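You operate a simulated robot arm through the tools that you are given. There is no shell and no other tool. Be economical: measure what you need, move in short steps, check, and stop when the job is done.

The job below is to be done with a simulated robot arm. You get a single attempt, and the scene is never put back.

JOB
Put things in order on the top of the writing desk. At the end: the black pot is in the grey small tub; the clear tumbler from the top of the writing desk stands where the yellow small brush stood; the yellow small brush stands where the blue paperweight stood; the blue paperweight from the top of the writing desk stands where the black pot stood; whatever was shut is shut again. Leave all else as you found it, and nothing knocked over. Set down upright: black pot.
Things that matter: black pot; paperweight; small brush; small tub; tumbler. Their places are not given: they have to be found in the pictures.

The check looks at the end state, three seconds after you hand in, the way a careful person would. Anything else that was tipped, shoved, dropped, spilled or broken makes it a failure.

ROBOT AND FRAMES
A 5-joint arm with a two-finger parallel gripper, fixed in place. Base frame: the origin is at the foot of the arm, x ahead of it, y to its left, z up; the work surface is at about z = 0. Units: mm, degrees, N and s.
With the tool pointing down near the work surface it reaches from about 260 to 680 mm from the base axis. Its first joint turns from -66.0 to 66.0 degrees. The tool tilts only in the upright plane through the base axis and itself; it spins freely about its own axis. Payload 2.9 kg.
The TCP is the grasp point between the finger pads, 30 mm short of the fingertips. In the tool frame z runs along the fingers and y along their closing line. The gripper opens to 110 mm. The fingers are 20 mm wide and 10 mm thick; the gripper's body (48 by 112 mm) begins 55 mm behind the TCP.
Orientation is that of the tool frame in the base frame, as a unit quaternion [x, y, z, w]. With the fingers straight down and closing along the base's y, the tool's x points along the base's -x, its y along +y and its z along -z.

CONTROLS
- The arm moves only by the tool step_arm. Its argument "increments" is a list of rows, each an object of numbers (a shift or turn left out is 0, a gripper value left out holds the last): "claw": the gripper command, from -1 (fully open) to 1 (shut), values between in proportion; "dx", "dy", "dz": the shift along the tool's x, y, z in mm; "wx", "wy", "wz": the turn, a rotation vector about the tool's x, y, z in degrees. In form: [{"claw": .., "dx": .., "dy": .., "dz": .., "wx": .., "wy": .., "wz": ..}, ...]. A call has 1 to 12 rows; each row shifts and turns the commanded pose from where the row before left it, along the tool's axes as they then stand. Rows are played at 5 a second. More than 50 mm and 8.6 degrees between two rows, or a gripper value outside its range, and nothing of the call is played. Where a pose cannot be reached the arm comes as near as it can. A force on the tool above 40 N (or 10 N above the force at the start of the call, whichever is more), or a blocked arm, ends the call early, and 0.2 s more pass. The fingers move at their own pace (about 108 mm/s each) and stop on an object; they squeeze with about 25 N. The grip force told is the motor's: it shows also when the fingers shut on nothing. Time passes only in rows, and 0.2 s behind the last, so rows that do not move let the fingers close. It gives the time, the measured TCP pose, the force on the tool (base axes), the opening and the grip force at its end, in the units of the frame above (readings bear some noise), with the torque about the TCP (base axes, N m) and any sound that the robot's microphone picked up.
- Cameras (640 x 400 px; columns grow to the right, rows downward): "scene" is fixed at [35.4, -460, 591.2]; the picture's right is [0.73, -0.68, 0.00], its down [-0.47, -0.51, -0.72] and it looks along [0.49, 0.53, -0.70] (base axes); focal length 325 px, centre (320, 200). "wrist" rides on the gripper at [72, 17, -103] in the tool frame; the picture's right is [-0.23, 0.97, 0.00], its down [-0.76, -0.18, -0.62] and it looks along [-0.61, -0.14, 0.78] (tool axes); focal length 222 px, centre (320, 200).
- grab_frame(camera): a new picture of that camera. No time passes.
- pixel_to_xyz(camera, pixels): there is no depth. For up to 12 entries [column, row, z] of the newest picture of that camera ("zoom" is the newest enlarged one), the place [x, y] in the base frame at which the ray of that pixel passes the height z, good to about 3 mm. No time passes.
- close_up(camera, box): a new picture of the part [left, top, right, bottom] of that camera's present view, enlarged. No time passes.
- sign_off(): hands the job in; it is judged then, once.

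Go step by step. Measure first, check grasps and placings, and put right what went wrong. The budget is 80 turns and 46 pictures, counting those below and the enlarged ones. Unless the task says otherwise, let go and move clear before handing in, and close with one line.

The tools are called by a JSON object that holds its "api" and its "payload". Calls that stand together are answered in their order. step_arm: Moves the arm, as the interface text tells. Its arguments: {"type":"object","properties":{"increments":{"type":"array","items":{"type":"object","properties":{"claw":{"type":"number"},"dx":{"type":"number"},"dy":{"type":"number"},"dz":{"type":"number"},"wx":{"type":"number"},"wy":{"type":"number"},"wz":{"type":"number"}}}}},"required":["increments"]} The other tools are called the same way: grab_frame (camera) takes a picture; pixel_to_xyz (camera, pixels) gives the place at which the rays of pixels pass given heights; close_up (camera, box) takes an enlarged picture of a part of a camera's view; sign_off () hands the job in.

At the start:

```text
time: 0.0
tool_pos: [505.7, -104.1, 279.5]
orientation: [0.001, 1.0, -0.001, 0.0]
force: [0.4, 0.6, -1.3]
ft_torque: [0.0, -0.02, -0.01]
opening: 109.8
gripper_force: 0.1
```

scene: 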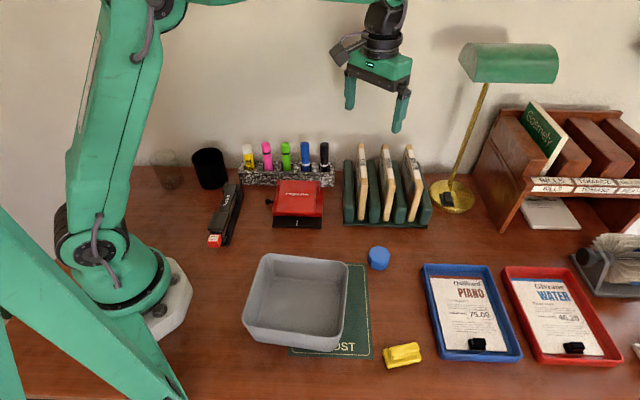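
wrist: 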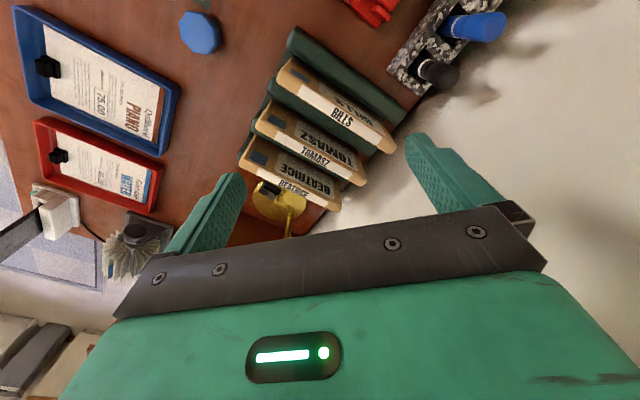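

The scene picture shows the clear tumbler near (167,170), the black pot near (209,168), the grey tub near (297,300), the blue paperweight near (378,258) and the yellow brush near (402,355). I'll zoom in on these to measure them.

{"api": "close_up", "payload": {"camera": "scene", "box": [130, 130, 260, 211]}}

{"api": "close_up", "payload": {"camera": "scene", "box": [230, 230, 440, 380]}}

{"api": "pixel_to_xyz", "payload": {"camera": "scene", "pixels": [[167, 188, 0], [209, 188, 0], [209, 152, 90], [378, 268, 0], [378, 250, 30], [402, 366, 0], [387, 366, 0], [422, 357, 0], [243, 325, 0], [330, 350, 0], [265, 255, 60], [350, 262, 60]]}}

```text
4.92 times, centred on (195, 170) of scene
```

zoom: 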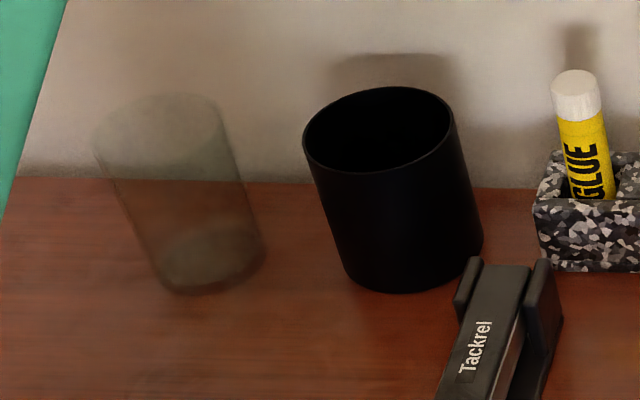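

```text
2.67 times, centred on (335, 305) of scene
```

zoom: 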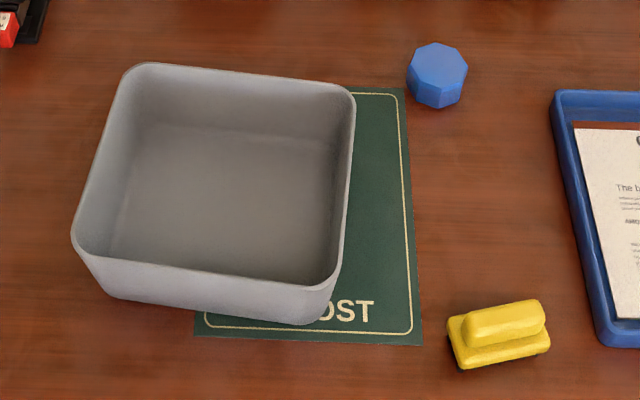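

```text
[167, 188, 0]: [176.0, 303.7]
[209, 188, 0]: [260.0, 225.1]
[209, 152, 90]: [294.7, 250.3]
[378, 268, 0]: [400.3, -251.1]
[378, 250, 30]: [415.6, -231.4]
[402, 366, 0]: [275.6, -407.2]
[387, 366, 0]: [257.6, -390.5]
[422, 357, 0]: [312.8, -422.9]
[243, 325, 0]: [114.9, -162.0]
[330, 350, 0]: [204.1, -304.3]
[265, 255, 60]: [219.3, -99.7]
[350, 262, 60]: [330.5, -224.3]
```

The zoom puts the tumbler's base centre near (172.6,182) and the pot's near (214,181.5). Next I'll get rims, bases, tub and brush corners, and the wall line.

{"api": "pixel_to_xyz", "payload": {"camera": "scene", "pixels": [[172.6, 182.2, 0], [172.6, 189, 0], [214.3, 181.6, 0], [215, 189, 0], [191.5, 161, 90], [222.5, 154, 90], [207, 156, 90], [207, 156, 100], [149, 161.5, 100], [175, 153, 100], [150, 166, 0], [236, 166, 0]]}}

{"api": "pixel_to_xyz", "payload": {"camera": "zoom", "pixels": [[447, 318, 12], [460, 369, 0], [550, 351, 0], [539, 302, 12], [467, 320, 30], [541, 303, 30], [438, 62, 30], [440, 107, 0], [410, 97, 0], [465, 95, 0], [408, 62, 30], [468, 68, 30]]}}

{"api": "pixel_to_xyz", "payload": {"camera": "zoom", "pixels": [[75, 240, 60], [135, 65, 60], [355, 92, 60], [330, 288, 60], [105, 295, 0], [320, 322, 0], [75, 240, 75], [330, 288, 75], [125, 240, 3], [335, 280, 3], [150, 125, 3], [335, 140, 3]]}}

{"api": "grab_frame", "payload": {"camera": "wrist"}}

```text
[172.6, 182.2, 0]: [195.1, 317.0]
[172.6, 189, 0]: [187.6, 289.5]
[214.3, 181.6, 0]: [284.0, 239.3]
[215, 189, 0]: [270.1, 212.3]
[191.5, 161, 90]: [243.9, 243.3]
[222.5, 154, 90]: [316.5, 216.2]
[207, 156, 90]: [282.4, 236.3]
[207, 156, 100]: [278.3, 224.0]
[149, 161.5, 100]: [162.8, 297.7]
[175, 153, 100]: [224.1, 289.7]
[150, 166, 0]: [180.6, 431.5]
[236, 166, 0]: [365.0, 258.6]
```

```text
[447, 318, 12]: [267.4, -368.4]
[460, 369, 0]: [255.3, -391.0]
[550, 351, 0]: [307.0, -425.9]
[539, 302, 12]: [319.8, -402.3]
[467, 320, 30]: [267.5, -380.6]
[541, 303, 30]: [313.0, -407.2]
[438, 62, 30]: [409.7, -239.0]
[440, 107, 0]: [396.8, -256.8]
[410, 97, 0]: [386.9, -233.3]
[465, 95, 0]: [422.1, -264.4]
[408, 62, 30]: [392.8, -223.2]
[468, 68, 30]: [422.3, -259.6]
```

```text
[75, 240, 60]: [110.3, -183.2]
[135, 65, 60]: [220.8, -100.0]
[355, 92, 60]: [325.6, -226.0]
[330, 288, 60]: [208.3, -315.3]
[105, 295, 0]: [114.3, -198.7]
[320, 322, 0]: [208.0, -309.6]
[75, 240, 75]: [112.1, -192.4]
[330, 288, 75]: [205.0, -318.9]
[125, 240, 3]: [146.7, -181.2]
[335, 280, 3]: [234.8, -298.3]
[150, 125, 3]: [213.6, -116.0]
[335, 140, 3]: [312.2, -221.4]
```

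```text
41 pictures are left
```

wrist: 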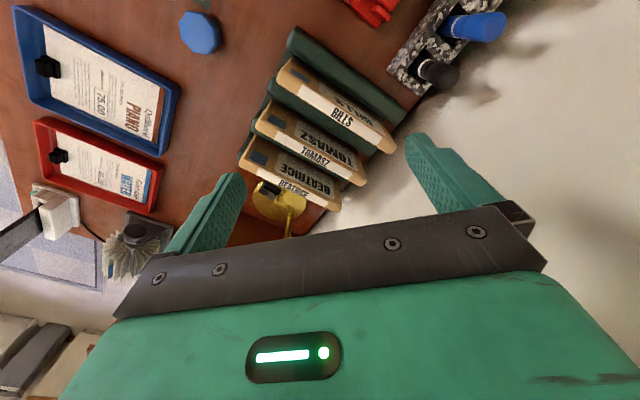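

Wall line and objects are located: pot base ≈(284,239), about 77 mm across and 88 mm tall; tumbler ≈(195,317); paperweight ≈(407,-243); brush ≈(287,-397); tub centre ≈(220,-205). I'm moving high above the pot, then turning the tool to face the wall.

{"api": "step_arm", "payload": {"increments": [{"claw": -1, "dx": 22.2, "dy": 34.3}, {"dx": 22.2, "dy": 34.3}, {"dx": 22.2, "dy": 34.3}, {"dx": 22.2, "dy": 34.3}, {"dx": 22.2, "dy": 34.3}, {"dx": 22.2, "dy": 34.3}, {"dx": 22.2, "dy": 34.3}, {"dx": 22.2, "dy": 34.3}, {"dx": 22.2, "dy": 34.3}, {"dx": 22.2, "dy": 34.3}, {}, {}]}}

{"api": "step_arm", "payload": {"increments": [{"wz": -7.5}, {"wz": -7.5}, {"wz": -7.5}, {"wz": -7.5}, {"wz": -7.5}, {"wz": -7.5}, {"dz": 30}, {"dz": 30}, {}]}}

{"api": "grab_frame", "payload": {"camera": "wrist"}}

{"api": "grab_frame", "payload": {"camera": "scene"}}

```text
time: 2.6
tool_pos: [282.2, 239.2, 279.7]
orientation: [-0.001, 1.0, 0.0, 0.001]
force: [-0.5, 0.0, -0.2]
ft_torque: [0.01, 0.0, 0.01]
opening: 109.9
gripper_force: 0.1
```

```text
time: 4.6
tool_pos: [284.3, 238.2, 218.9]
orientation: [-0.383, 0.924, 0.0, -0.001]
force: [0.5, 0.3, 0.2]
ft_torque: [0.0, 0.0, -0.02]
opening: 110.1
gripper_force: 0.0
```

```text
40 pictures are left
```

wrist: 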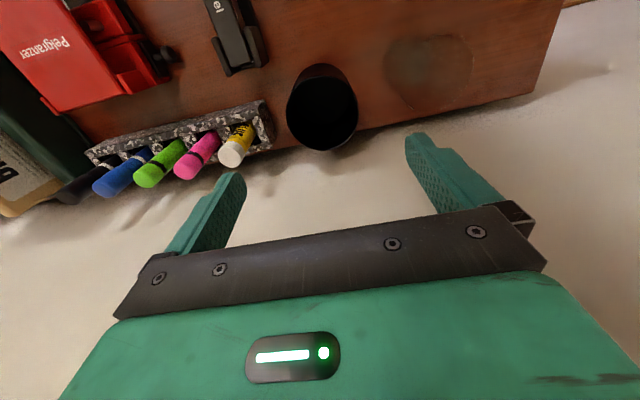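

```text
39 pictures are left
```

scene: 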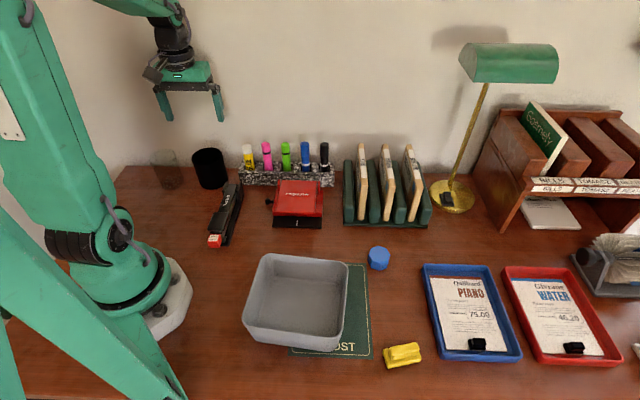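

The wrist picture shows the pot rim (287–358, rows ~85–150) with the pen caddy's near end at (270,110–150), close to where the left finger comes down. I'll measure that clearance and the pot and tumbler centres.

{"api": "close_up", "payload": {"camera": "wrist", "box": [190, 20, 510, 200]}}

{"api": "pixel_to_xyz", "payload": {"camera": "wrist", "pixels": [[287, 113, 88], [358, 113, 88], [322, 150, 88], [265, 102, 35], [276, 145, 35], [258, 112, 35], [323, 68, 0], [296, 80, 0], [348, 78, 0], [240, 155, 80]]}}

{"api": "pixel_to_xyz", "payload": {"camera": "scene", "pixels": [[239.7, 184, 0], [240, 171, 35], [242, 164, 35], [247, 150, 80], [237, 185, 35], [240, 186, 0]]}}

```text
2.00 times, centred on (350, 110) of wrist
```

zoom: 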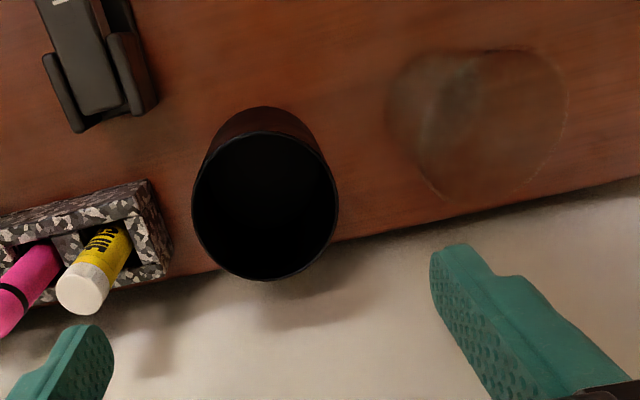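

```text
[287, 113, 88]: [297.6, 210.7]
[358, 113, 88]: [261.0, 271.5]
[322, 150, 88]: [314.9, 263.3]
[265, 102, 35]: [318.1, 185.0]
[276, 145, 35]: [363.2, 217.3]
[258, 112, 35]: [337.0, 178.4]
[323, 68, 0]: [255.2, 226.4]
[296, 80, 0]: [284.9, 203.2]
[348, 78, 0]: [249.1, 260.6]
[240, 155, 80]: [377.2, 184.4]
```

```text
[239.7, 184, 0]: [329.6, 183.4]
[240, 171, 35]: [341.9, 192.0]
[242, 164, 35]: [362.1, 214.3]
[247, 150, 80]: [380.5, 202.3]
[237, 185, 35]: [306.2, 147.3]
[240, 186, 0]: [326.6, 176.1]
```

The caddy end is about 71 mm from the pot centre along the closing line, so I'll open only to about 96 mm to leave room. Next I'll refine the pot's rim centre from the zoom.

{"api": "pixel_to_xyz", "payload": {"camera": "zoom", "pixels": [[192, 207, 88], [338, 207, 88], [265, 133, 88], [265, 281, 88], [147, 182, 35], [172, 242, 30], [130, 110, 40], [155, 100, 20], [265, 107, 0]]}}

{"api": "step_arm", "payload": {"increments": [{"claw": -0.75}, {}, {}]}}

```text
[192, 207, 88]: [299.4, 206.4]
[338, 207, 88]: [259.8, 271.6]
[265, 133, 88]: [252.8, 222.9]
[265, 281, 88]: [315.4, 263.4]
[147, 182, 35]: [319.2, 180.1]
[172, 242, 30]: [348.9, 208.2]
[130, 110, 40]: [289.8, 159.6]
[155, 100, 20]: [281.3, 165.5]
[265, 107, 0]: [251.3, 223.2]
```

```text
time: 5.4
tool_pos: [283.7, 237.5, 219.6]
orientation: [-0.383, 0.924, -0.001, 0.0]
force: [0.4, 0.7, -0.7]
ft_torque: [-0.02, 0.0, 0.0]
opening: 96.3
gripper_force: 0.1
```

Pot centre is ≈(282,241), and with a 96 mm opening there are about 10 mm to the caddy. I'm descending to grip at z≈62.

{"api": "step_arm", "payload": {"increments": [{"dx": -1.3, "dy": 3.7}, {"dz": 40}, {"dz": 40}, {"dz": 30}, {"dz": 25}, {"dz": 22}, {}, {"claw": 1}, {}, {}, {}]}}

{"api": "grab_frame", "payload": {"camera": "scene"}}

```text
time: 7.8
tool_pos: [282.6, 242.8, 62.2]
orientation: [-0.382, 0.924, 0.001, 0.0]
force: [0.7, -0.5, 0.0]
ft_torque: [0.02, 0.01, -0.02]
opening: 75.9
gripper_force: 25.6
```

```text
37 pictures are left
```

scene: 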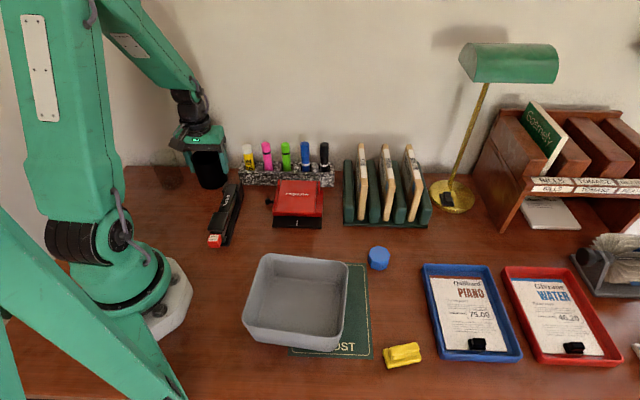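

The grip holds at 75.9 mm with the pot centred. I'm lifting and carrying it around in front of the arm toward the tub.

{"api": "step_arm", "payload": {"increments": [{"dz": -30}, {"dz": -46}, {"dz": -46}, {"dz": -46}, {"dx": 6.4, "dy": -45.3}, {"dx": 6.4, "dy": -45.3}, {"dx": 6.4, "dy": -45.3}, {"dx": 6.4, "dy": -45.3}, {"dx": 6.4, "dy": -45.3}, {}]}}

{"api": "step_arm", "payload": {"increments": [{"dx": 33.6, "dy": -26.5}, {"dx": 33.6, "dy": -26.5}, {"dx": 33.6, "dy": -26.5}, {"dx": 33.6, "dy": -26.5}, {"dx": 39.3, "dy": 12.2}, {"dx": 39.3, "dy": 12.2}, {"dx": 39.3, "dy": 12.2}, {"dx": 39.3, "dy": 12.2}, {"dx": 39.3, "dy": 12.2}, {}, {}]}}

{"api": "grab_frame", "payload": {"camera": "scene"}}

{"api": "grab_frame", "payload": {"camera": "wrist"}}

```text
time: 10.0
tool_pos: [419.7, 59.9, 230.6]
orientation: [-0.383, 0.924, 0.0, 0.0]
force: [0.1, -0.8, -2.6]
ft_torque: [0.02, -0.04, 0.01]
opening: 75.9
gripper_force: 25.1
```

```text
time: 12.4
tool_pos: [216.7, -205.5, 230.6]
orientation: [-0.383, 0.924, -0.001, 0.0]
force: [0.0, -0.1, -3.4]
ft_torque: [0.01, 0.02, 0.03]
opening: 75.7
gripper_force: 25.0
```

```text
36 pictures are left
```

scene: 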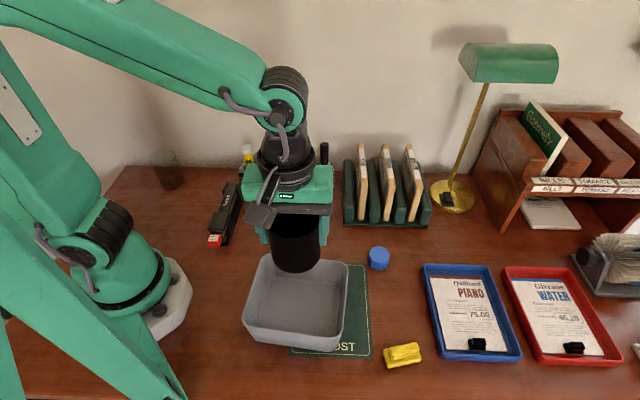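

```text
35 pictures are left
```

wrist: 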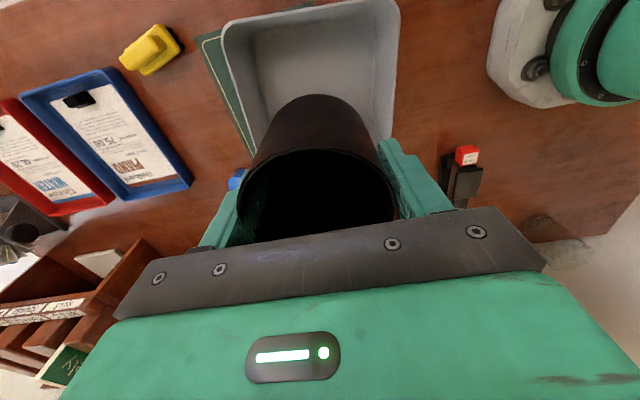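

The pot hangs over the tub. In the wrist view the tub's rim runs along (225,45)–(240,140) on one side and (400,20)–(393,130) on the other, so I'll measure to centre it before lowering.

{"api": "pixel_to_xyz", "payload": {"camera": "wrist", "pixels": [[226, 60, 60], [239, 130, 60], [400, 30, 60], [394, 125, 60], [310, 8, 60], [226, 60, 70], [400, 60, 70]]}}

{"api": "close_up", "payload": {"camera": "wrist", "box": [200, 0, 440, 150]}}

```text
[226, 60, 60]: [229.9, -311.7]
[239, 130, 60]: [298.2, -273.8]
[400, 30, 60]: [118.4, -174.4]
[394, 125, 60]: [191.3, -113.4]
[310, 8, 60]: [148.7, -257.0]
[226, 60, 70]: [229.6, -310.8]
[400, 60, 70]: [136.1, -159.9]
```

```text
2.67 times, centred on (320, 75) of wrist
```

zoom: 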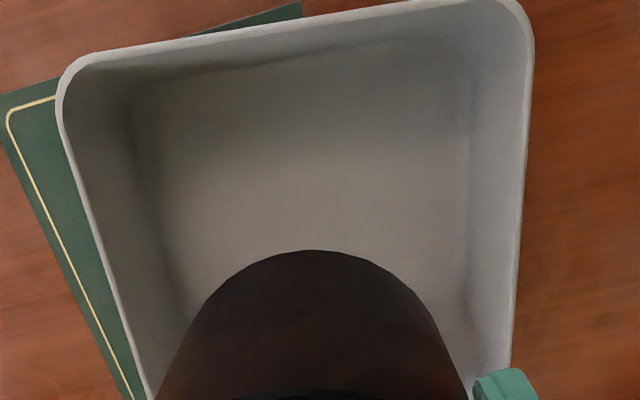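

The pot is centred within a few mm of the tub's middle. I'm lowering it, the last few mm slowly.

{"api": "step_arm", "payload": {"increments": [{"dx": 5, "dy": -3}, {"dz": 40}, {"dz": 40}, {"dz": 40}, {"dz": 25}, {"dz": 10}, {"dz": 3}, {"dz": 2}, {}]}}

```text
time: 14.4
tool_pos: [216.7, -211.1, 69.7]
orientation: [-0.382, 0.924, 0.0, 0.0]
force: [-0.7, 0.2, -2.0]
ft_torque: [0.01, 0.04, 0.02]
opening: 75.8
gripper_force: 24.4
```

Nothing is touching yet at z 69.7. I'm lowering in 1.5 mm steps until the force shows contact.

{"api": "step_arm", "payload": {"increments": [{"dz": 1.5}, {"dz": 1.5}, {}]}}

{"api": "step_arm", "payload": {"increments": [{"dz": 1}, {"dz": 1}, {}]}}

```text
time: 15.2
tool_pos: [216.4, -210.9, 66.1]
orientation: [-0.383, 0.924, 0.0, 0.0]
force: [-0.2, 0.8, -3.6]
ft_torque: [0.01, 0.03, -0.03]
opening: 75.9
gripper_force: 25.1
```

```text
time: 16.0
tool_pos: [216.8, -211.9, 65.8]
orientation: [-0.383, 0.924, -0.001, 0.0]
force: [-1.8, 3.4, 18.3]
ft_torque: [0.31, 0.28, -0.01]
opening: 75.8
gripper_force: 25.0
```

Contact at z≈66 with 18 N upward, so the pot stands on the tub floor. I'm opening partway and rising.

{"api": "step_arm", "payload": {"increments": [{"dz": -1}, {"claw": -0.72}, {}, {}, {"dz": -20}, {"dz": -45}, {"dz": -45}, {"dz": -45}, {}]}}

{"api": "grab_frame", "payload": {"camera": "scene"}}

{"api": "grab_frame", "payload": {"camera": "wrist"}}

```text
time: 18.0
tool_pos: [215.3, -210.7, 220.2]
orientation: [-0.382, 0.924, 0.0, 0.0]
force: [0.9, -0.4, 0.1]
ft_torque: [0.01, -0.01, 0.03]
opening: 94.6
gripper_force: 0.0
```

```text
33 pictures are left
```

scene: 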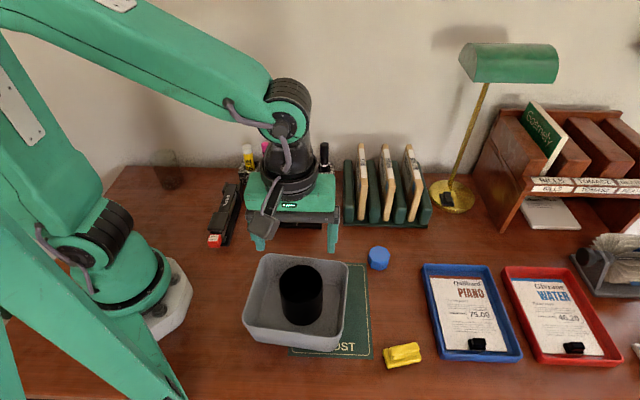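

```text
32 pictures are left
```

wrist: 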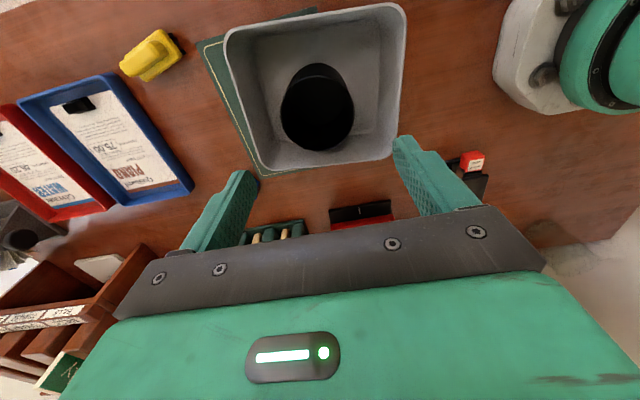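

The pot stands upright in the tub. Next is the blue paperweight; I'm moving above it for a wrist look.

{"api": "step_arm", "payload": {"increments": [{"dx": -22.3, "dy": -31.4}, {"dx": -22.3, "dy": -31.4}, {"dx": -22.3, "dy": -31.4}, {"dx": -22.3, "dy": -31.4}, {"dx": -22.3, "dy": -31.4}, {"dz": 40}, {}, {}]}}

{"api": "grab_frame", "payload": {"camera": "wrist"}}

{"api": "close_up", "payload": {"camera": "wrist", "box": [240, 50, 400, 150]}}

```text
time: 19.8
tool_pos: [404.7, -244.7, 181.8]
orientation: [-0.382, 0.924, 0.0, 0.001]
force: [0.8, 0.3, 0.0]
ft_torque: [0.0, 0.03, 0.04]
opening: 94.8
gripper_force: 0.2
```

```text
31 pictures are left
```

wrist: 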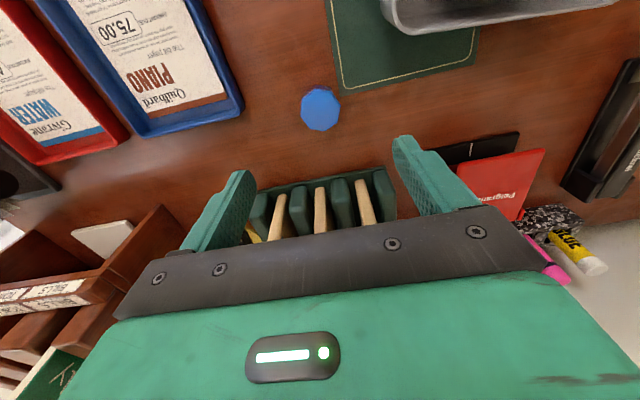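

```text
4.00 times, centred on (320, 100) of wrist
```

zoom: 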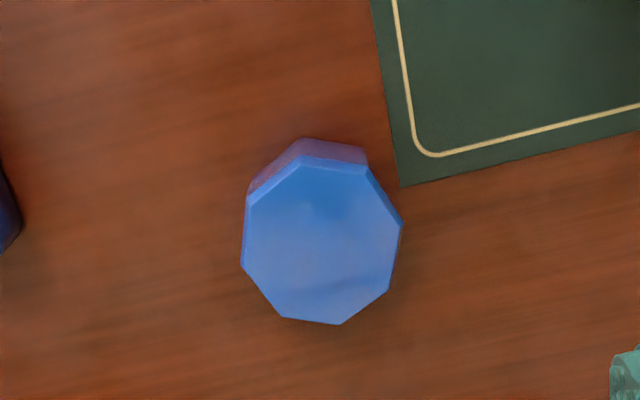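

The paperweight's octagon is clear in the zoom, with vertices (302,158), (402,222), (340,324) and (242,262). I'll measure its centre, flats and height.

{"api": "pixel_to_xyz", "payload": {"camera": "zoom", "pixels": [[302, 158, 25], [370, 166, 25], [402, 222, 25], [388, 290, 25], [340, 324, 25], [282, 318, 25], [242, 262, 25], [247, 196, 25], [304, 138, 0], [367, 146, 0], [249, 188, 0]]}}

{"api": "close_up", "payload": {"camera": "scene", "box": [346, 236, 410, 276]}}

```text
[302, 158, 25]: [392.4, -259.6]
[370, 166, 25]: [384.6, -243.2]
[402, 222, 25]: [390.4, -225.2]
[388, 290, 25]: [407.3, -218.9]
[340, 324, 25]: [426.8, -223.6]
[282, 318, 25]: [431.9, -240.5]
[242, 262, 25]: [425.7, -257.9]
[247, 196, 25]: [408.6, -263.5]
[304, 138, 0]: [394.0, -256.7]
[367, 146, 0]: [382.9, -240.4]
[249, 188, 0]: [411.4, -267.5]
```

```text
10.00 times, centred on (378, 256) of scene
```

zoom: 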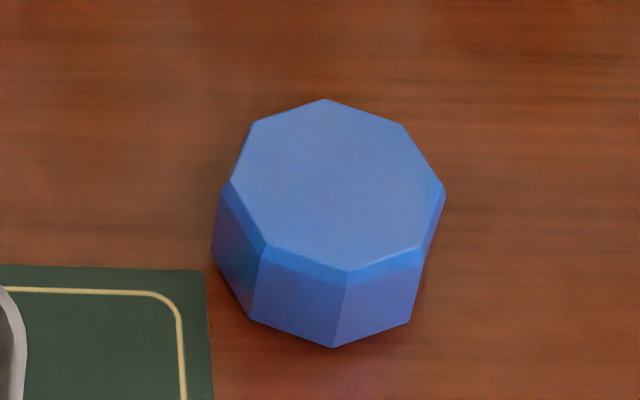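

Centre is ≈(408.5,-241.6), with flats facing about 24.5°+45k. I'll confirm the height from the scene zoom, turn to yaw 24.5° and centre above it with a smaller opening.

{"api": "pixel_to_xyz", "payload": {"camera": "zoom", "pixels": [[333, 348, 0], [410, 322, 0], [250, 316, 0], [323, 99, 25], [345, 272, 25], [222, 188, 25], [445, 192, 25], [323, 99, 32], [345, 272, 32], [222, 188, 32], [445, 192, 32]]}}

{"api": "step_arm", "payload": {"increments": [{"wz": 6.9, "claw": -0.4}, {"wz": 6.8}, {"wz": 6.8}, {}]}}

```text
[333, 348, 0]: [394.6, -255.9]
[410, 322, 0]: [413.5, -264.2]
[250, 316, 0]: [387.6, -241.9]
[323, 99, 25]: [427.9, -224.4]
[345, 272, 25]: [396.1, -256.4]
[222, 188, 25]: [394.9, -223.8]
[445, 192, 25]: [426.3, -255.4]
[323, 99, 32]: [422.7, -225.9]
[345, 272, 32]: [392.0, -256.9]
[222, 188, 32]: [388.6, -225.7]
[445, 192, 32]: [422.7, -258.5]
```

```text
time: 20.8
tool_pos: [407.1, -243.8, 182.0]
orientation: [-0.212, 0.977, 0.0, 0.001]
force: [0.2, -0.2, -0.3]
ft_torque: [-0.02, 0.04, 0.01]
opening: 77.1
gripper_force: 0.0
```

The height is about 25 mm and the base centre ≈(410,-240.5). I'm descending so the fingertips stay about 4 mm above the desk, then closing.

{"api": "step_arm", "payload": {"increments": [{"dx": -5.1, "dy": 1.5}, {"dz": 45}, {"dz": 45}, {"dz": 30}, {"dz": 20}, {"dz": 8}, {}, {"claw": 1}, {}, {}, {}]}}

{"api": "close_up", "payload": {"camera": "scene", "box": [298, 195, 458, 295]}}

```text
time: 23.2
tool_pos: [410.0, -238.8, 33.4]
orientation: [-0.211, 0.977, 0.001, 0.0]
force: [-0.1, -0.8, 0.0]
ft_torque: [0.02, -0.01, 0.01]
opening: 43.8
gripper_force: 25.1
```

```text
4.00 times, centred on (378, 245) of scene
```

zoom: 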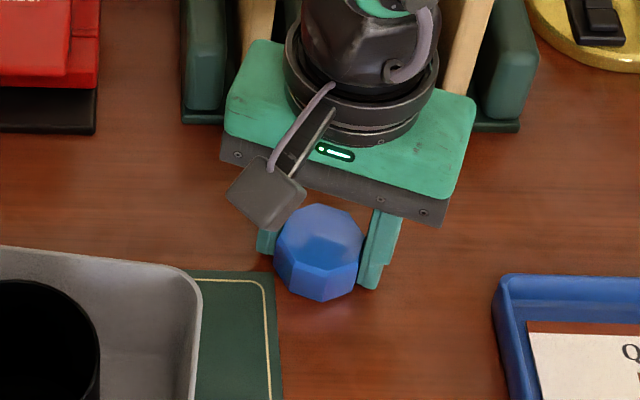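

The paperweight is gripped on its flats (43.8 mm). I'm lifting it and carrying it round to the pot's old place at (282,242).

{"api": "step_arm", "payload": {"increments": [{"dz": -30}, {"dz": -46}, {"dz": -46}, {"dz": -46}, {"dx": -21.7, "dy": 42.8}, {"dx": -21.7, "dy": 42.8}, {"dx": -21.7, "dy": 42.8}, {"dx": -21.7, "dy": 42.8}, {"dx": -21.7, "dy": 42.8}, {}]}}

{"api": "step_arm", "payload": {"increments": [{"dx": 4.2, "dy": 46.2}, {"dx": 4.2, "dy": 46.2}, {"dx": 4.2, "dy": 46.2}, {"dx": 4.2, "dy": 46.2}, {"dx": 4.2, "dy": 46.2}, {"dx": 4.2, "dy": 46.2}, {}, {"dz": 40}, {"dz": 40}, {}]}}

{"api": "grab_frame", "payload": {"camera": "wrist"}}

```text
time: 25.4
tool_pos: [420.7, 1.1, 201.5]
orientation: [-0.211, 0.977, 0.0, 0.0]
force: [0.5, 0.3, -0.9]
ft_torque: [0.0, 0.02, 0.01]
opening: 43.9
gripper_force: 24.8
```

```text
time: 27.6
tool_pos: [282.0, 241.8, 120.4]
orientation: [-0.212, 0.977, -0.001, 0.0]
force: [-0.3, 0.0, -1.2]
ft_torque: [0.03, -0.04, -0.02]
opening: 44.1
gripper_force: 24.9
```

```text
27 pictures are left
```

wrist: 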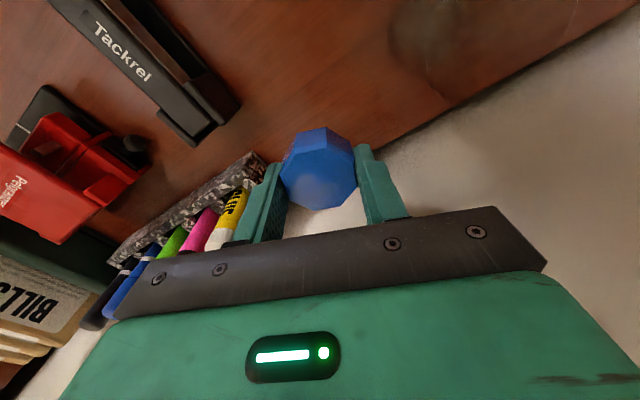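

The paperweight is above its spot at z 120, but the glue stick near (235,210) is close to the gripper body. I'll check the glue stick's place and height before going lower.

{"api": "close_up", "payload": {"camera": "wrist", "box": [180, 110, 340, 260]}}

{"api": "close_up", "payload": {"camera": "scene", "box": [160, 110, 288, 200]}}

{"api": "pixel_to_xyz", "payload": {"camera": "scene", "pixels": [[247, 147, 70], [247, 147, 80], [247, 147, 90], [247, 147, 100]]}}

{"api": "pixel_to_xyz", "payload": {"camera": "wrist", "pixels": [[244, 190, 70], [244, 190, 55], [244, 190, 40], [218, 240, 80], [218, 240, 90], [262, 165, 35]]}}

```text
2.67 times, centred on (260, 185) of wrist
```

zoom: 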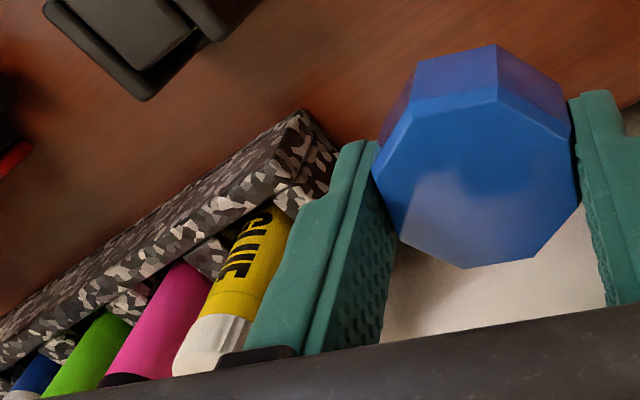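

```text
4.44 times, centred on (224, 155) of scene
```

zoom: 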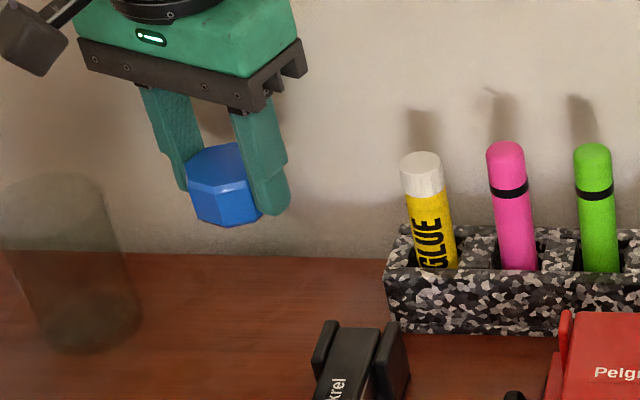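

```text
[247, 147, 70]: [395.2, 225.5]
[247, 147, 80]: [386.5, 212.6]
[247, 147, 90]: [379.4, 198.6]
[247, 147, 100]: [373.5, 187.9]
```

```text
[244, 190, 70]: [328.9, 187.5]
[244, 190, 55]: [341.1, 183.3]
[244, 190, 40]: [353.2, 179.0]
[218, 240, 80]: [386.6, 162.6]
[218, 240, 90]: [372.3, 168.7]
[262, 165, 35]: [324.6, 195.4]
```

The glue stick stands near (370,182), about 45 mm from the gripper body's corner, so the way is clear. I'm lowering the paperweight to the desk.

{"api": "step_arm", "payload": {"increments": [{"dz": 40}, {"dz": 30}, {"dz": 12}, {"dz": 3}, {"dz": 1}, {}]}}

```text
time: 29.0
tool_pos: [282.7, 240.2, 34.8]
orientation: [-0.212, 0.977, 0.001, 0.0]
force: [0.3, 0.2, -0.9]
ft_torque: [-0.03, 0.01, 0.01]
opening: 44.2
gripper_force: 24.3
```

{"api": "step_arm", "payload": {"increments": [{"dz": 1}, {"dz": 0.6}, {}]}}

```text
time: 29.8
tool_pos: [283.0, 240.8, 33.6]
orientation: [-0.212, 0.977, 0.0, 0.001]
force: [0.9, -0.1, -0.2]
ft_torque: [0.02, 0.01, 0.0]
opening: 43.9
gripper_force: 25.4
```

The reading is z 33.6, about the height it was gripped at, and the load is going to zero, so it is at desk level. I'm opening a little and rising.

{"api": "step_arm", "payload": {"increments": [{"dz": 0.5}, {"claw": -0.2}, {}, {}, {"dz": -20}, {"dz": -45}, {"dz": -45}, {"dz": -45}, {}]}}

{"api": "grab_frame", "payload": {"camera": "wrist"}}

{"api": "close_up", "payload": {"camera": "scene", "box": [130, 120, 260, 201]}}

```text
time: 31.8
tool_pos: [282.1, 241.4, 189.4]
orientation: [-0.212, 0.977, -0.001, 0.0]
force: [-0.4, -0.2, 0.0]
ft_torque: [-0.01, 0.04, -0.01]
opening: 65.9
gripper_force: 0.0
```

```text
24 pictures are left
```

wrist: 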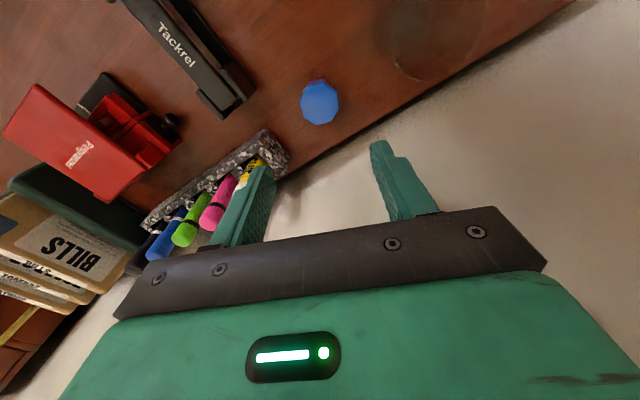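

```text
4.92 times, centred on (195, 160) of scene
```

zoom: 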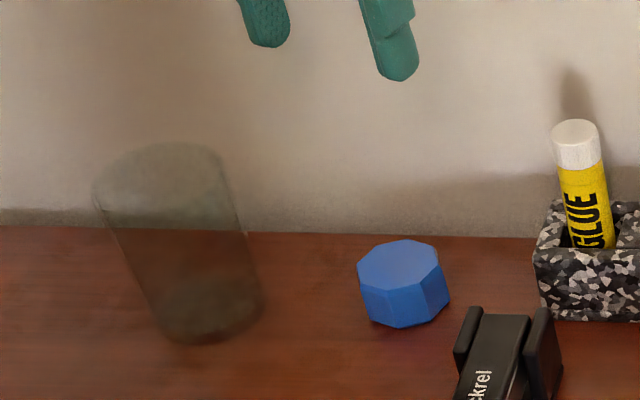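

The paperweight stands at the pot's old place. Next I'm moving over the yellow brush and turning to its short axis (yaw about -33.5°).

{"api": "step_arm", "payload": {"increments": [{"dx": -4.2, "dy": -46.2}, {"dx": -4.2, "dy": -46.2}, {"dx": -4.2, "dy": -46.2}, {"dx": -4.2, "dy": -46.2}, {"dx": -4.2, "dy": -46.2}, {"dx": -4.2, "dy": -46.2}, {}]}}

{"api": "step_arm", "payload": {"increments": [{"dx": 31.7, "dy": -34}, {"dx": 31.7, "dy": -34}, {"dx": 31.7, "dy": -34}, {"dx": 31.7, "dy": -34}, {"dx": 31.7, "dy": -34}, {"dx": 31.7, "dy": -34}, {"dx": 31.7, "dy": -34}, {"dx": 31.7, "dy": -34}, {"dx": 31.7, "dy": -34}, {}]}}

{"api": "step_arm", "payload": {"increments": [{"wz": 8.3}, {"wz": 8.3}, {"wz": 8.3}, {"wz": 8.3}, {"wz": 8.3}, {"wz": 8.3}, {"wz": 8.2}, {"dz": 30}, {}]}}

{"api": "grab_frame", "payload": {"camera": "wrist"}}

{"api": "close_up", "payload": {"camera": "wrist", "box": [240, 50, 400, 150]}}

```text
time: 33.4
tool_pos: [421.0, -0.2, 189.4]
orientation: [-0.212, 0.977, 0.001, 0.0]
force: [0.5, -0.5, 0.8]
ft_torque: [0.01, 0.02, -0.02]
opening: 66.0
gripper_force: 0.2
```

```text
time: 35.6
tool_pos: [288.8, -397.2, 189.3]
orientation: [-0.212, 0.977, 0.0, 0.0]
force: [-0.4, 0.0, 0.5]
ft_torque: [0.05, 0.0, 0.0]
opening: 65.9
gripper_force: 0.0
```

```text
time: 37.6
tool_pos: [288.0, -397.4, 158.2]
orientation: [0.289, 0.957, 0.0, 0.001]
force: [-0.1, -0.6, -0.6]
ft_torque: [0.02, -0.02, 0.0]
opening: 66.0
gripper_force: 0.1
```

```text
22 pictures are left
```

wrist: 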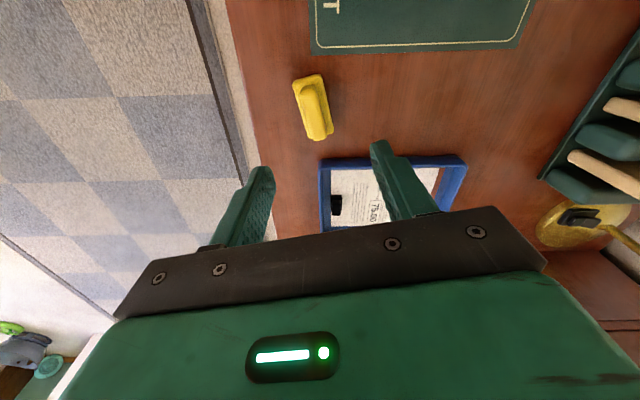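

```text
4.00 times, centred on (320, 100) of wrist
```

zoom: 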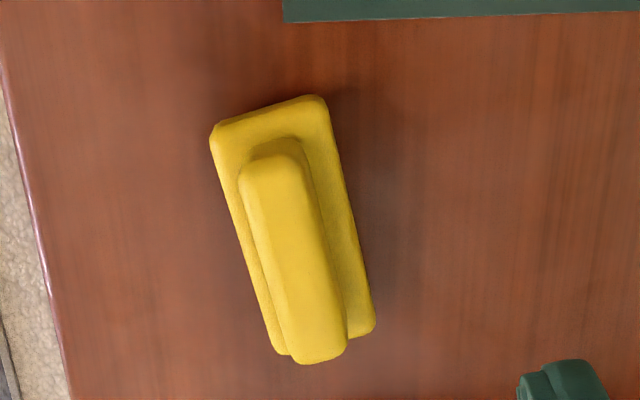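

The brush's corners in the zoom are (212,127), (322,95), (375,325) and (280,354), with the handle from (240,175) to (320,362). I'll measure the centre and angle.

{"api": "pixel_to_xyz", "payload": {"camera": "zoom", "pixels": [[212, 127, 12], [322, 95, 12], [375, 325, 12], [280, 354, 12], [270, 142, 28], [320, 362, 28], [243, 175, 28], [302, 155, 28], [347, 345, 28], [292, 360, 28], [30, 200, 0]]}}

{"api": "close_up", "payload": {"camera": "scene", "box": [362, 330, 442, 380]}}

```text
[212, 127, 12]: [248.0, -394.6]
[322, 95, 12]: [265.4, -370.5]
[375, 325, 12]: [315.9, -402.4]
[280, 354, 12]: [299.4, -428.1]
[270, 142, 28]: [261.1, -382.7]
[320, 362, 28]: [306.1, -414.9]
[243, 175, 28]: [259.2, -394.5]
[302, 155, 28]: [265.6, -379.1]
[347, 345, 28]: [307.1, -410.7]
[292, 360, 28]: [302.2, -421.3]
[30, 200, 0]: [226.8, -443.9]
```

```text
8.00 times, centred on (402, 355) of scene
```

zoom: 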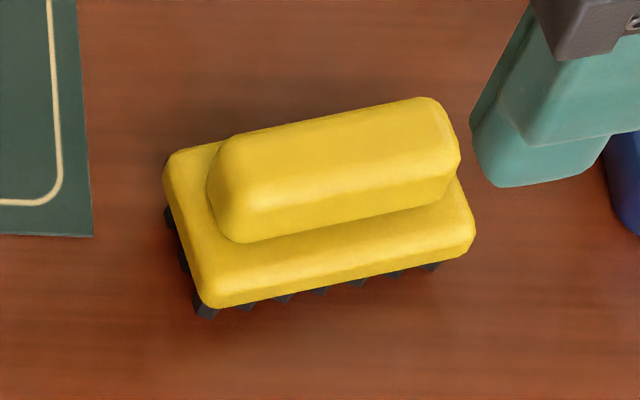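

Centre is ≈(283.5,-398) at about -33°, with the body about 30 mm wide on short bristles. I'm descending to z 34 and gripping across it.

{"api": "step_arm", "payload": {"increments": [{"dx": 3.2, "dy": -3.2}, {"dz": 45}, {"dz": 40}, {"dz": 25}, {"dz": 14}, {}, {"claw": 1}, {}, {}, {}]}}

{"api": "close_up", "payload": {"camera": "scene", "box": [322, 305, 482, 400]}}

```text
time: 39.8
tool_pos: [283.9, -397.4, 34.4]
orientation: [0.288, 0.958, 0.0, 0.0]
force: [0.1, 0.4, -0.6]
ft_torque: [0.01, 0.01, -0.02]
opening: 28.9
gripper_force: 25.0
```

```text
4.00 times, centred on (402, 352) of scene
```

zoom: 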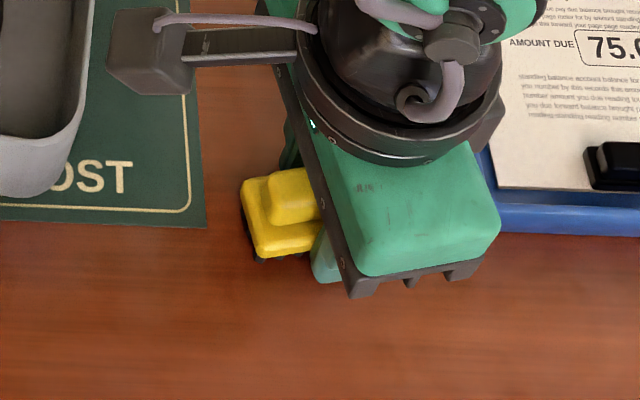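

The brush is held at 28.9 mm. I'm lifting it 80 mm and carrying it to the paperweight's old place (410,-240).

{"api": "step_arm", "payload": {"increments": [{"dz": -20}, {"dz": -30}, {"dz": -30}, {"dx": -3.7, "dy": 40.2}, {"dx": -3.7, "dy": 40.2}, {"dx": -3.7, "dy": 40.2}, {"dx": -3.7, "dy": 40.2}, {"dx": -3.7, "dy": 40.2}, {}, {"dz": 40}, {"dz": 30}, {}]}}

{"api": "step_arm", "payload": {"increments": [{"dz": 5}, {"dz": 3}, {"dz": 1.5}, {}]}}

```text
time: 42.4
tool_pos: [408.3, -240.0, 43.7]
orientation: [0.289, 0.957, 0.001, 0.001]
force: [0.1, 0.6, -0.2]
ft_torque: [0.02, -0.01, -0.01]
opening: 29.3
gripper_force: 25.0
```

```text
time: 43.4
tool_pos: [409.0, -240.1, 35.0]
orientation: [0.288, 0.958, 0.0, 0.0]
force: [0.1, -0.1, 0.5]
ft_torque: [0.02, -0.01, -0.02]
opening: 29.1
gripper_force: 24.4
```

The brush is at gripping height (z≈35, 0.5 N). I'm releasing it gently, rising and taking a look.

{"api": "step_arm", "payload": {"increments": [{"dz": 0.5}, {"claw": 0.1}, {}, {}, {"dz": -20}, {"dz": -45}, {"dz": -45}, {"dz": -45}, {"claw": -0.75}]}}

{"api": "grab_frame", "payload": {"camera": "scene"}}

{"api": "close_up", "payload": {"camera": "wrist", "box": [240, 50, 400, 150]}}

```text
time: 45.4
tool_pos: [410.0, -239.5, 188.7]
orientation: [0.288, 0.958, -0.001, -0.001]
force: [-0.7, -0.4, 0.6]
ft_torque: [-0.01, -0.02, 0.0]
opening: 96.1
gripper_force: 0.2
```

```text
18 pictures are left
```

scene: 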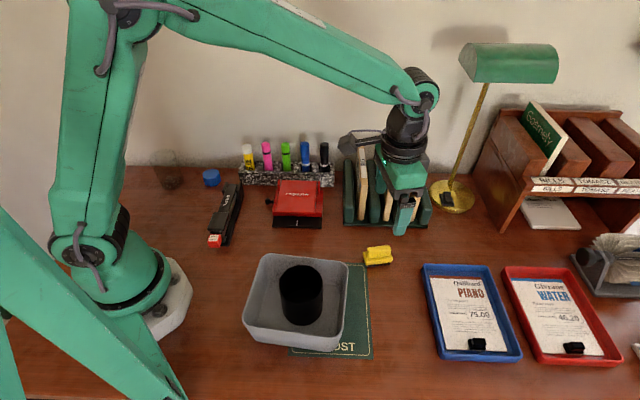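

```text
4.00 times, centred on (320, 100) of wrist
```

zoom: 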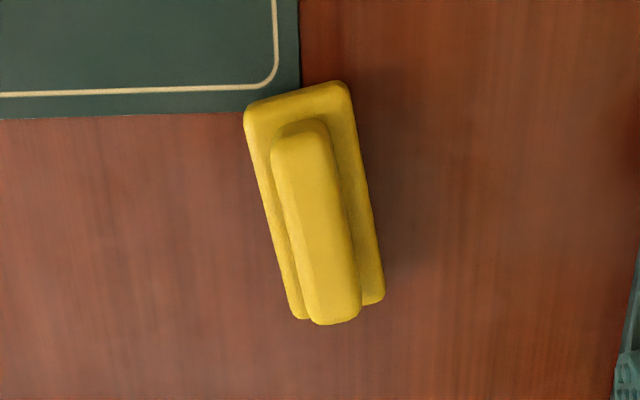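

The brush stands upright at the paperweight's spot; I'll check its centre and the distance to the mat corner at (299,88).

{"api": "pixel_to_xyz", "payload": {"camera": "zoom", "pixels": [[245, 115, 15], [348, 82, 15], [384, 298, 15], [298, 318, 15], [299, 88, 0]]}}

{"api": "pixel_to_xyz", "payload": {"camera": "scene", "pixels": [[366, 265, 0], [391, 261, 0], [361, 253, 15], [390, 246, 15]]}}

```text
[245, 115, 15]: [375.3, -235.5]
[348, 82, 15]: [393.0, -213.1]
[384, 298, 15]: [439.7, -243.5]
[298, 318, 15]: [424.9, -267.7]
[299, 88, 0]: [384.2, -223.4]
```

```text
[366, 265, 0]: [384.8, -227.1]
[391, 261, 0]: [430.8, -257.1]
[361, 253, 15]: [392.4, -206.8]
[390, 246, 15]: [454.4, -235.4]
```

The brush is centred at ≈(408,-240), which is good. Next I'm going over to the tumbler and turning back to yaw 45°.

{"api": "step_arm", "payload": {"increments": [{"dx": 24.8, "dy": 41.1}, {"dx": 24.8, "dy": 41.1}, {"dx": 24.8, "dy": 41.1}, {"dx": 24.8, "dy": 41.1}, {"dx": 24.8, "dy": 41.1}, {}]}}

{"api": "step_arm", "payload": {"increments": [{"wz": -7.85}, {"wz": -7.85}, {"wz": -7.85}, {"wz": -7.85}, {"wz": -7.85}, {"wz": -7.85}, {"wz": -7.85}, {"wz": -7.85}, {"wz": -7.85}, {"wz": -7.85}, {"dz": -20}, {}]}}

{"api": "step_arm", "payload": {"increments": [{"dx": -7.1, "dy": 43.3}, {"dx": -7.1, "dy": 43.3}, {"dx": -7.1, "dy": 43.3}, {"dx": -7.1, "dy": 43.3}, {"dx": -7.1, "dy": 43.3}, {"dx": -7.1, "dy": 43.3}, {"dx": -7.1, "dy": 43.3}, {"dx": -7.1, "dy": 43.3}, {}]}}

{"api": "grab_frame", "payload": {"camera": "wrist"}}

{"api": "close_up", "payload": {"camera": "wrist", "box": [230, 30, 420, 150]}}

```text
time: 46.8
tool_pos: [418.2, 0.5, 190.2]
orientation: [0.288, 0.957, -0.001, 0.0]
force: [0.5, 0.1, 0.1]
ft_torque: [0.0, -0.02, 0.01]
opening: 96.5
gripper_force: 0.2
```

```text
time: 49.4
tool_pos: [420.5, 0.4, 210.7]
orientation: [-0.383, 0.924, 0.0, 0.0]
force: [0.5, 0.4, 0.3]
ft_torque: [0.04, -0.01, -0.01]
opening: 96.0
gripper_force: 0.0
```

```text
time: 51.4
tool_pos: [214.2, 285.8, 210.8]
orientation: [-0.382, 0.924, 0.0, 0.0]
force: [0.7, 0.5, -0.4]
ft_torque: [0.04, -0.01, 0.02]
opening: 96.4
gripper_force: 0.1
```

```text
16 pictures are left
```

wrist: 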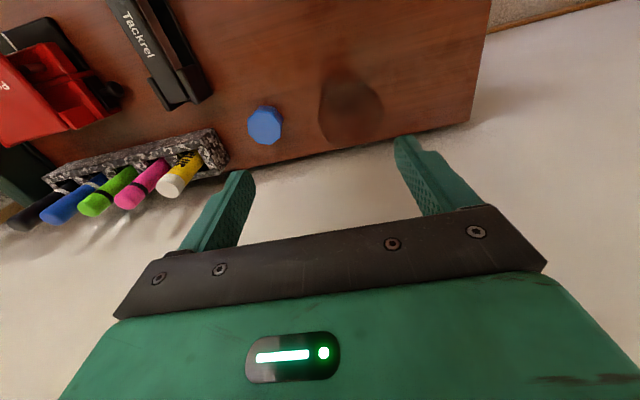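

```text
3.33 times, centred on (325, 90) of wrist
```

zoom: 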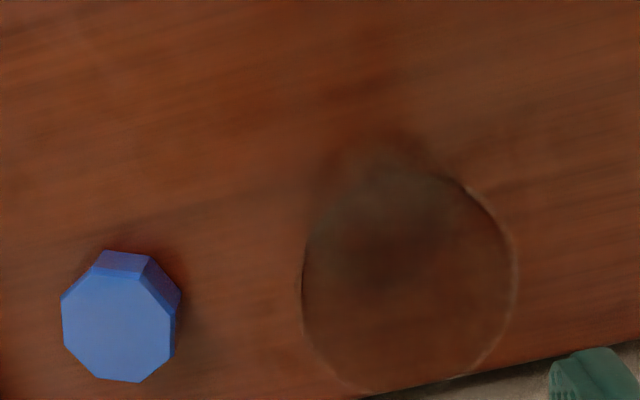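

The tumbler's rim is visible in the zoom as a circle (left 300, right 517, top 168, bottom 392). I'll intersect the wrist and scene rays to get its height.

{"api": "pixel_to_xyz", "payload": {"camera": "zoom", "pixels": [[408, 280, 80], [408, 280, 95], [408, 280, 110], [300, 285, 95], [517, 280, 95], [408, 168, 95], [408, 392, 95], [380, 200, 5]]}}

{"api": "pixel_to_xyz", "payload": {"camera": "scene", "pixels": [[161.9, 157.2, 80], [161.9, 157.2, 95], [161.9, 157.2, 110], [149, 160, 95], [175.2, 153, 95]]}}

{"api": "close_up", "payload": {"camera": "scene", "box": [135, 135, 215, 200]}}

```text
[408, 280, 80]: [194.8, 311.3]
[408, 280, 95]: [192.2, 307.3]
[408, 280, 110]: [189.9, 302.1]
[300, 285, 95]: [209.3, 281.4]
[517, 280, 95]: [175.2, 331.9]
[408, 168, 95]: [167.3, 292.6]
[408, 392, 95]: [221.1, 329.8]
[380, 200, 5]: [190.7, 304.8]
```

```text
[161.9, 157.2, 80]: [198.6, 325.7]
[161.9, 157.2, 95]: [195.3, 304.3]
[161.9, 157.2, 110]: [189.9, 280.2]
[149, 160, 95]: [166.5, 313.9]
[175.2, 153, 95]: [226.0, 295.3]
```

```text
6.15 times, centred on (175, 168) of scene
```

zoom: 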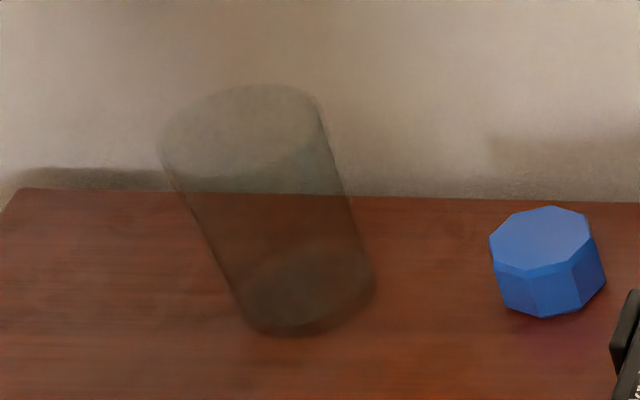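

The tumbler is about 94 mm tall and 63 mm across the rim, centred ≈(193,308). I'll check its base centre in this zoom at (308,291).

{"api": "pixel_to_xyz", "payload": {"camera": "zoom", "pixels": [[308, 291, 0], [308, 336, 0], [243, 305, 0], [375, 280, 0], [240, 140, 94], [158, 155, 94], [325, 120, 94]]}}

```text
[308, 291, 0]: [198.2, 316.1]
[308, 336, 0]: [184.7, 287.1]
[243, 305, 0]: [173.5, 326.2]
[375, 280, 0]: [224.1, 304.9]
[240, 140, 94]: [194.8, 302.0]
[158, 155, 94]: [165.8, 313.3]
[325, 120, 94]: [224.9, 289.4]
```

Consistent: centre ≈(194,309). I'm descending around it to z≈58 and closing.

{"api": "step_arm", "payload": {"increments": [{"dx": -2.3, "dy": 31.3}, {}, {"dz": 40}, {"dz": 40}, {"dz": 35}, {"dz": 25}, {"dz": 13}, {}, {"claw": 1}, {}, {}, {}]}}

{"api": "close_up", "payload": {"camera": "scene", "box": [110, 90, 270, 190]}}

```text
time: 54.0
tool_pos: [193.2, 307.4, 56.6]
orientation: [-0.382, 0.924, 0.0, 0.0]
force: [-0.1, 0.8, -0.5]
ft_torque: [0.01, 0.03, 0.02]
opening: 62.7
gripper_force: 25.0
```

```text
4.00 times, centred on (190, 140) of scene
```

zoom: 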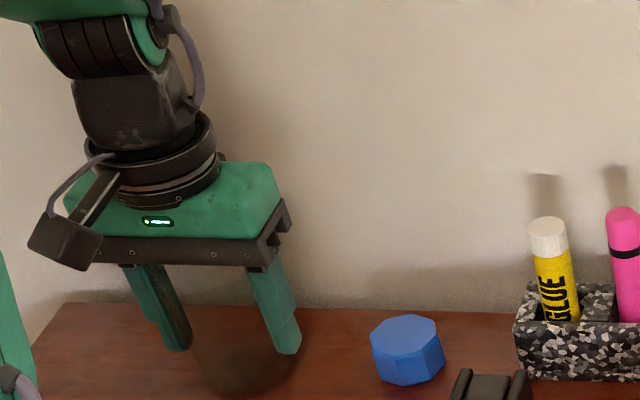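

The tumbler is held at 62.7 mm. I'm lifting it upright and carrying it round to the brush's old place (283.5,-398).

{"api": "step_arm", "payload": {"increments": [{"dz": -30}, {"dz": -46}, {"dz": -46}, {"dz": -46}, {"dx": 7.2, "dy": -47.3}, {"dx": 7.2, "dy": -47.3}, {"dx": 7.2, "dy": -47.3}, {"dx": 7.2, "dy": -47.3}, {"dx": 7.2, "dy": -47.3}, {"dx": 7.2, "dy": -47.3}, {"dx": 7.2, "dy": -47.3}, {"dx": 7.2, "dy": -47.3}]}}

{"api": "step_arm", "payload": {"increments": [{"dx": 42, "dy": -20.5}, {"dx": 42, "dy": -20.5}, {"dx": 42, "dy": -20.5}, {"dx": 42, "dy": -20.5}, {"dx": 42, "dy": -20.5}, {"dx": 42, "dy": -20.5}, {"dx": 42, "dy": -20.5}, {"dx": 42, "dy": -20.5}, {"dx": 42, "dy": -20.5}, {}, {"dz": 40}, {}]}}

{"api": "grab_frame", "payload": {"camera": "scene"}}

```text
time: 56.6
tool_pos: [422.2, -3.6, 224.7]
orientation: [-0.383, 0.924, 0.0, 0.0]
force: [0.0, -0.2, -1.8]
ft_torque: [-0.02, 0.03, 0.01]
opening: 62.5
gripper_force: 24.7
```

```text
time: 59.2
tool_pos: [285.0, -398.3, 184.5]
orientation: [-0.382, 0.924, 0.0, 0.0]
force: [-0.5, -1.1, -1.4]
ft_torque: [-0.01, -0.01, 0.01]
opening: 62.2
gripper_force: 24.7
```

```text
12 pictures are left
```

scene: 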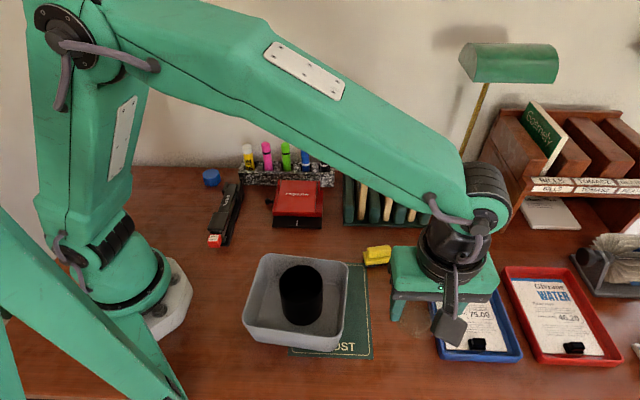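

The tumbler hangs over the brush's old spot. I'll check the distance to the blue tray's near corner (438,355) before lowering.

{"api": "pixel_to_xyz", "payload": {"camera": "scene", "pixels": [[438, 355, 15], [438, 357, 0], [421, 268, 15], [430, 320, 15]]}}

{"api": "step_arm", "payload": {"increments": [{"dx": 1, "dy": 1}, {"dz": 40}, {"dz": 40}, {"dz": 30}, {}]}}

```text
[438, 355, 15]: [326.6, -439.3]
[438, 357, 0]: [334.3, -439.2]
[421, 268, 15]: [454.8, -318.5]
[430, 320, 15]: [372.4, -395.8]
```

```text
time: 60.4
tool_pos: [282.3, -397.1, 72.5]
orientation: [-0.383, 0.924, 0.0, 0.0]
force: [-0.4, 0.1, -1.5]
ft_torque: [0.01, 0.0, 0.0]
opening: 62.1
gripper_force: 25.0
```

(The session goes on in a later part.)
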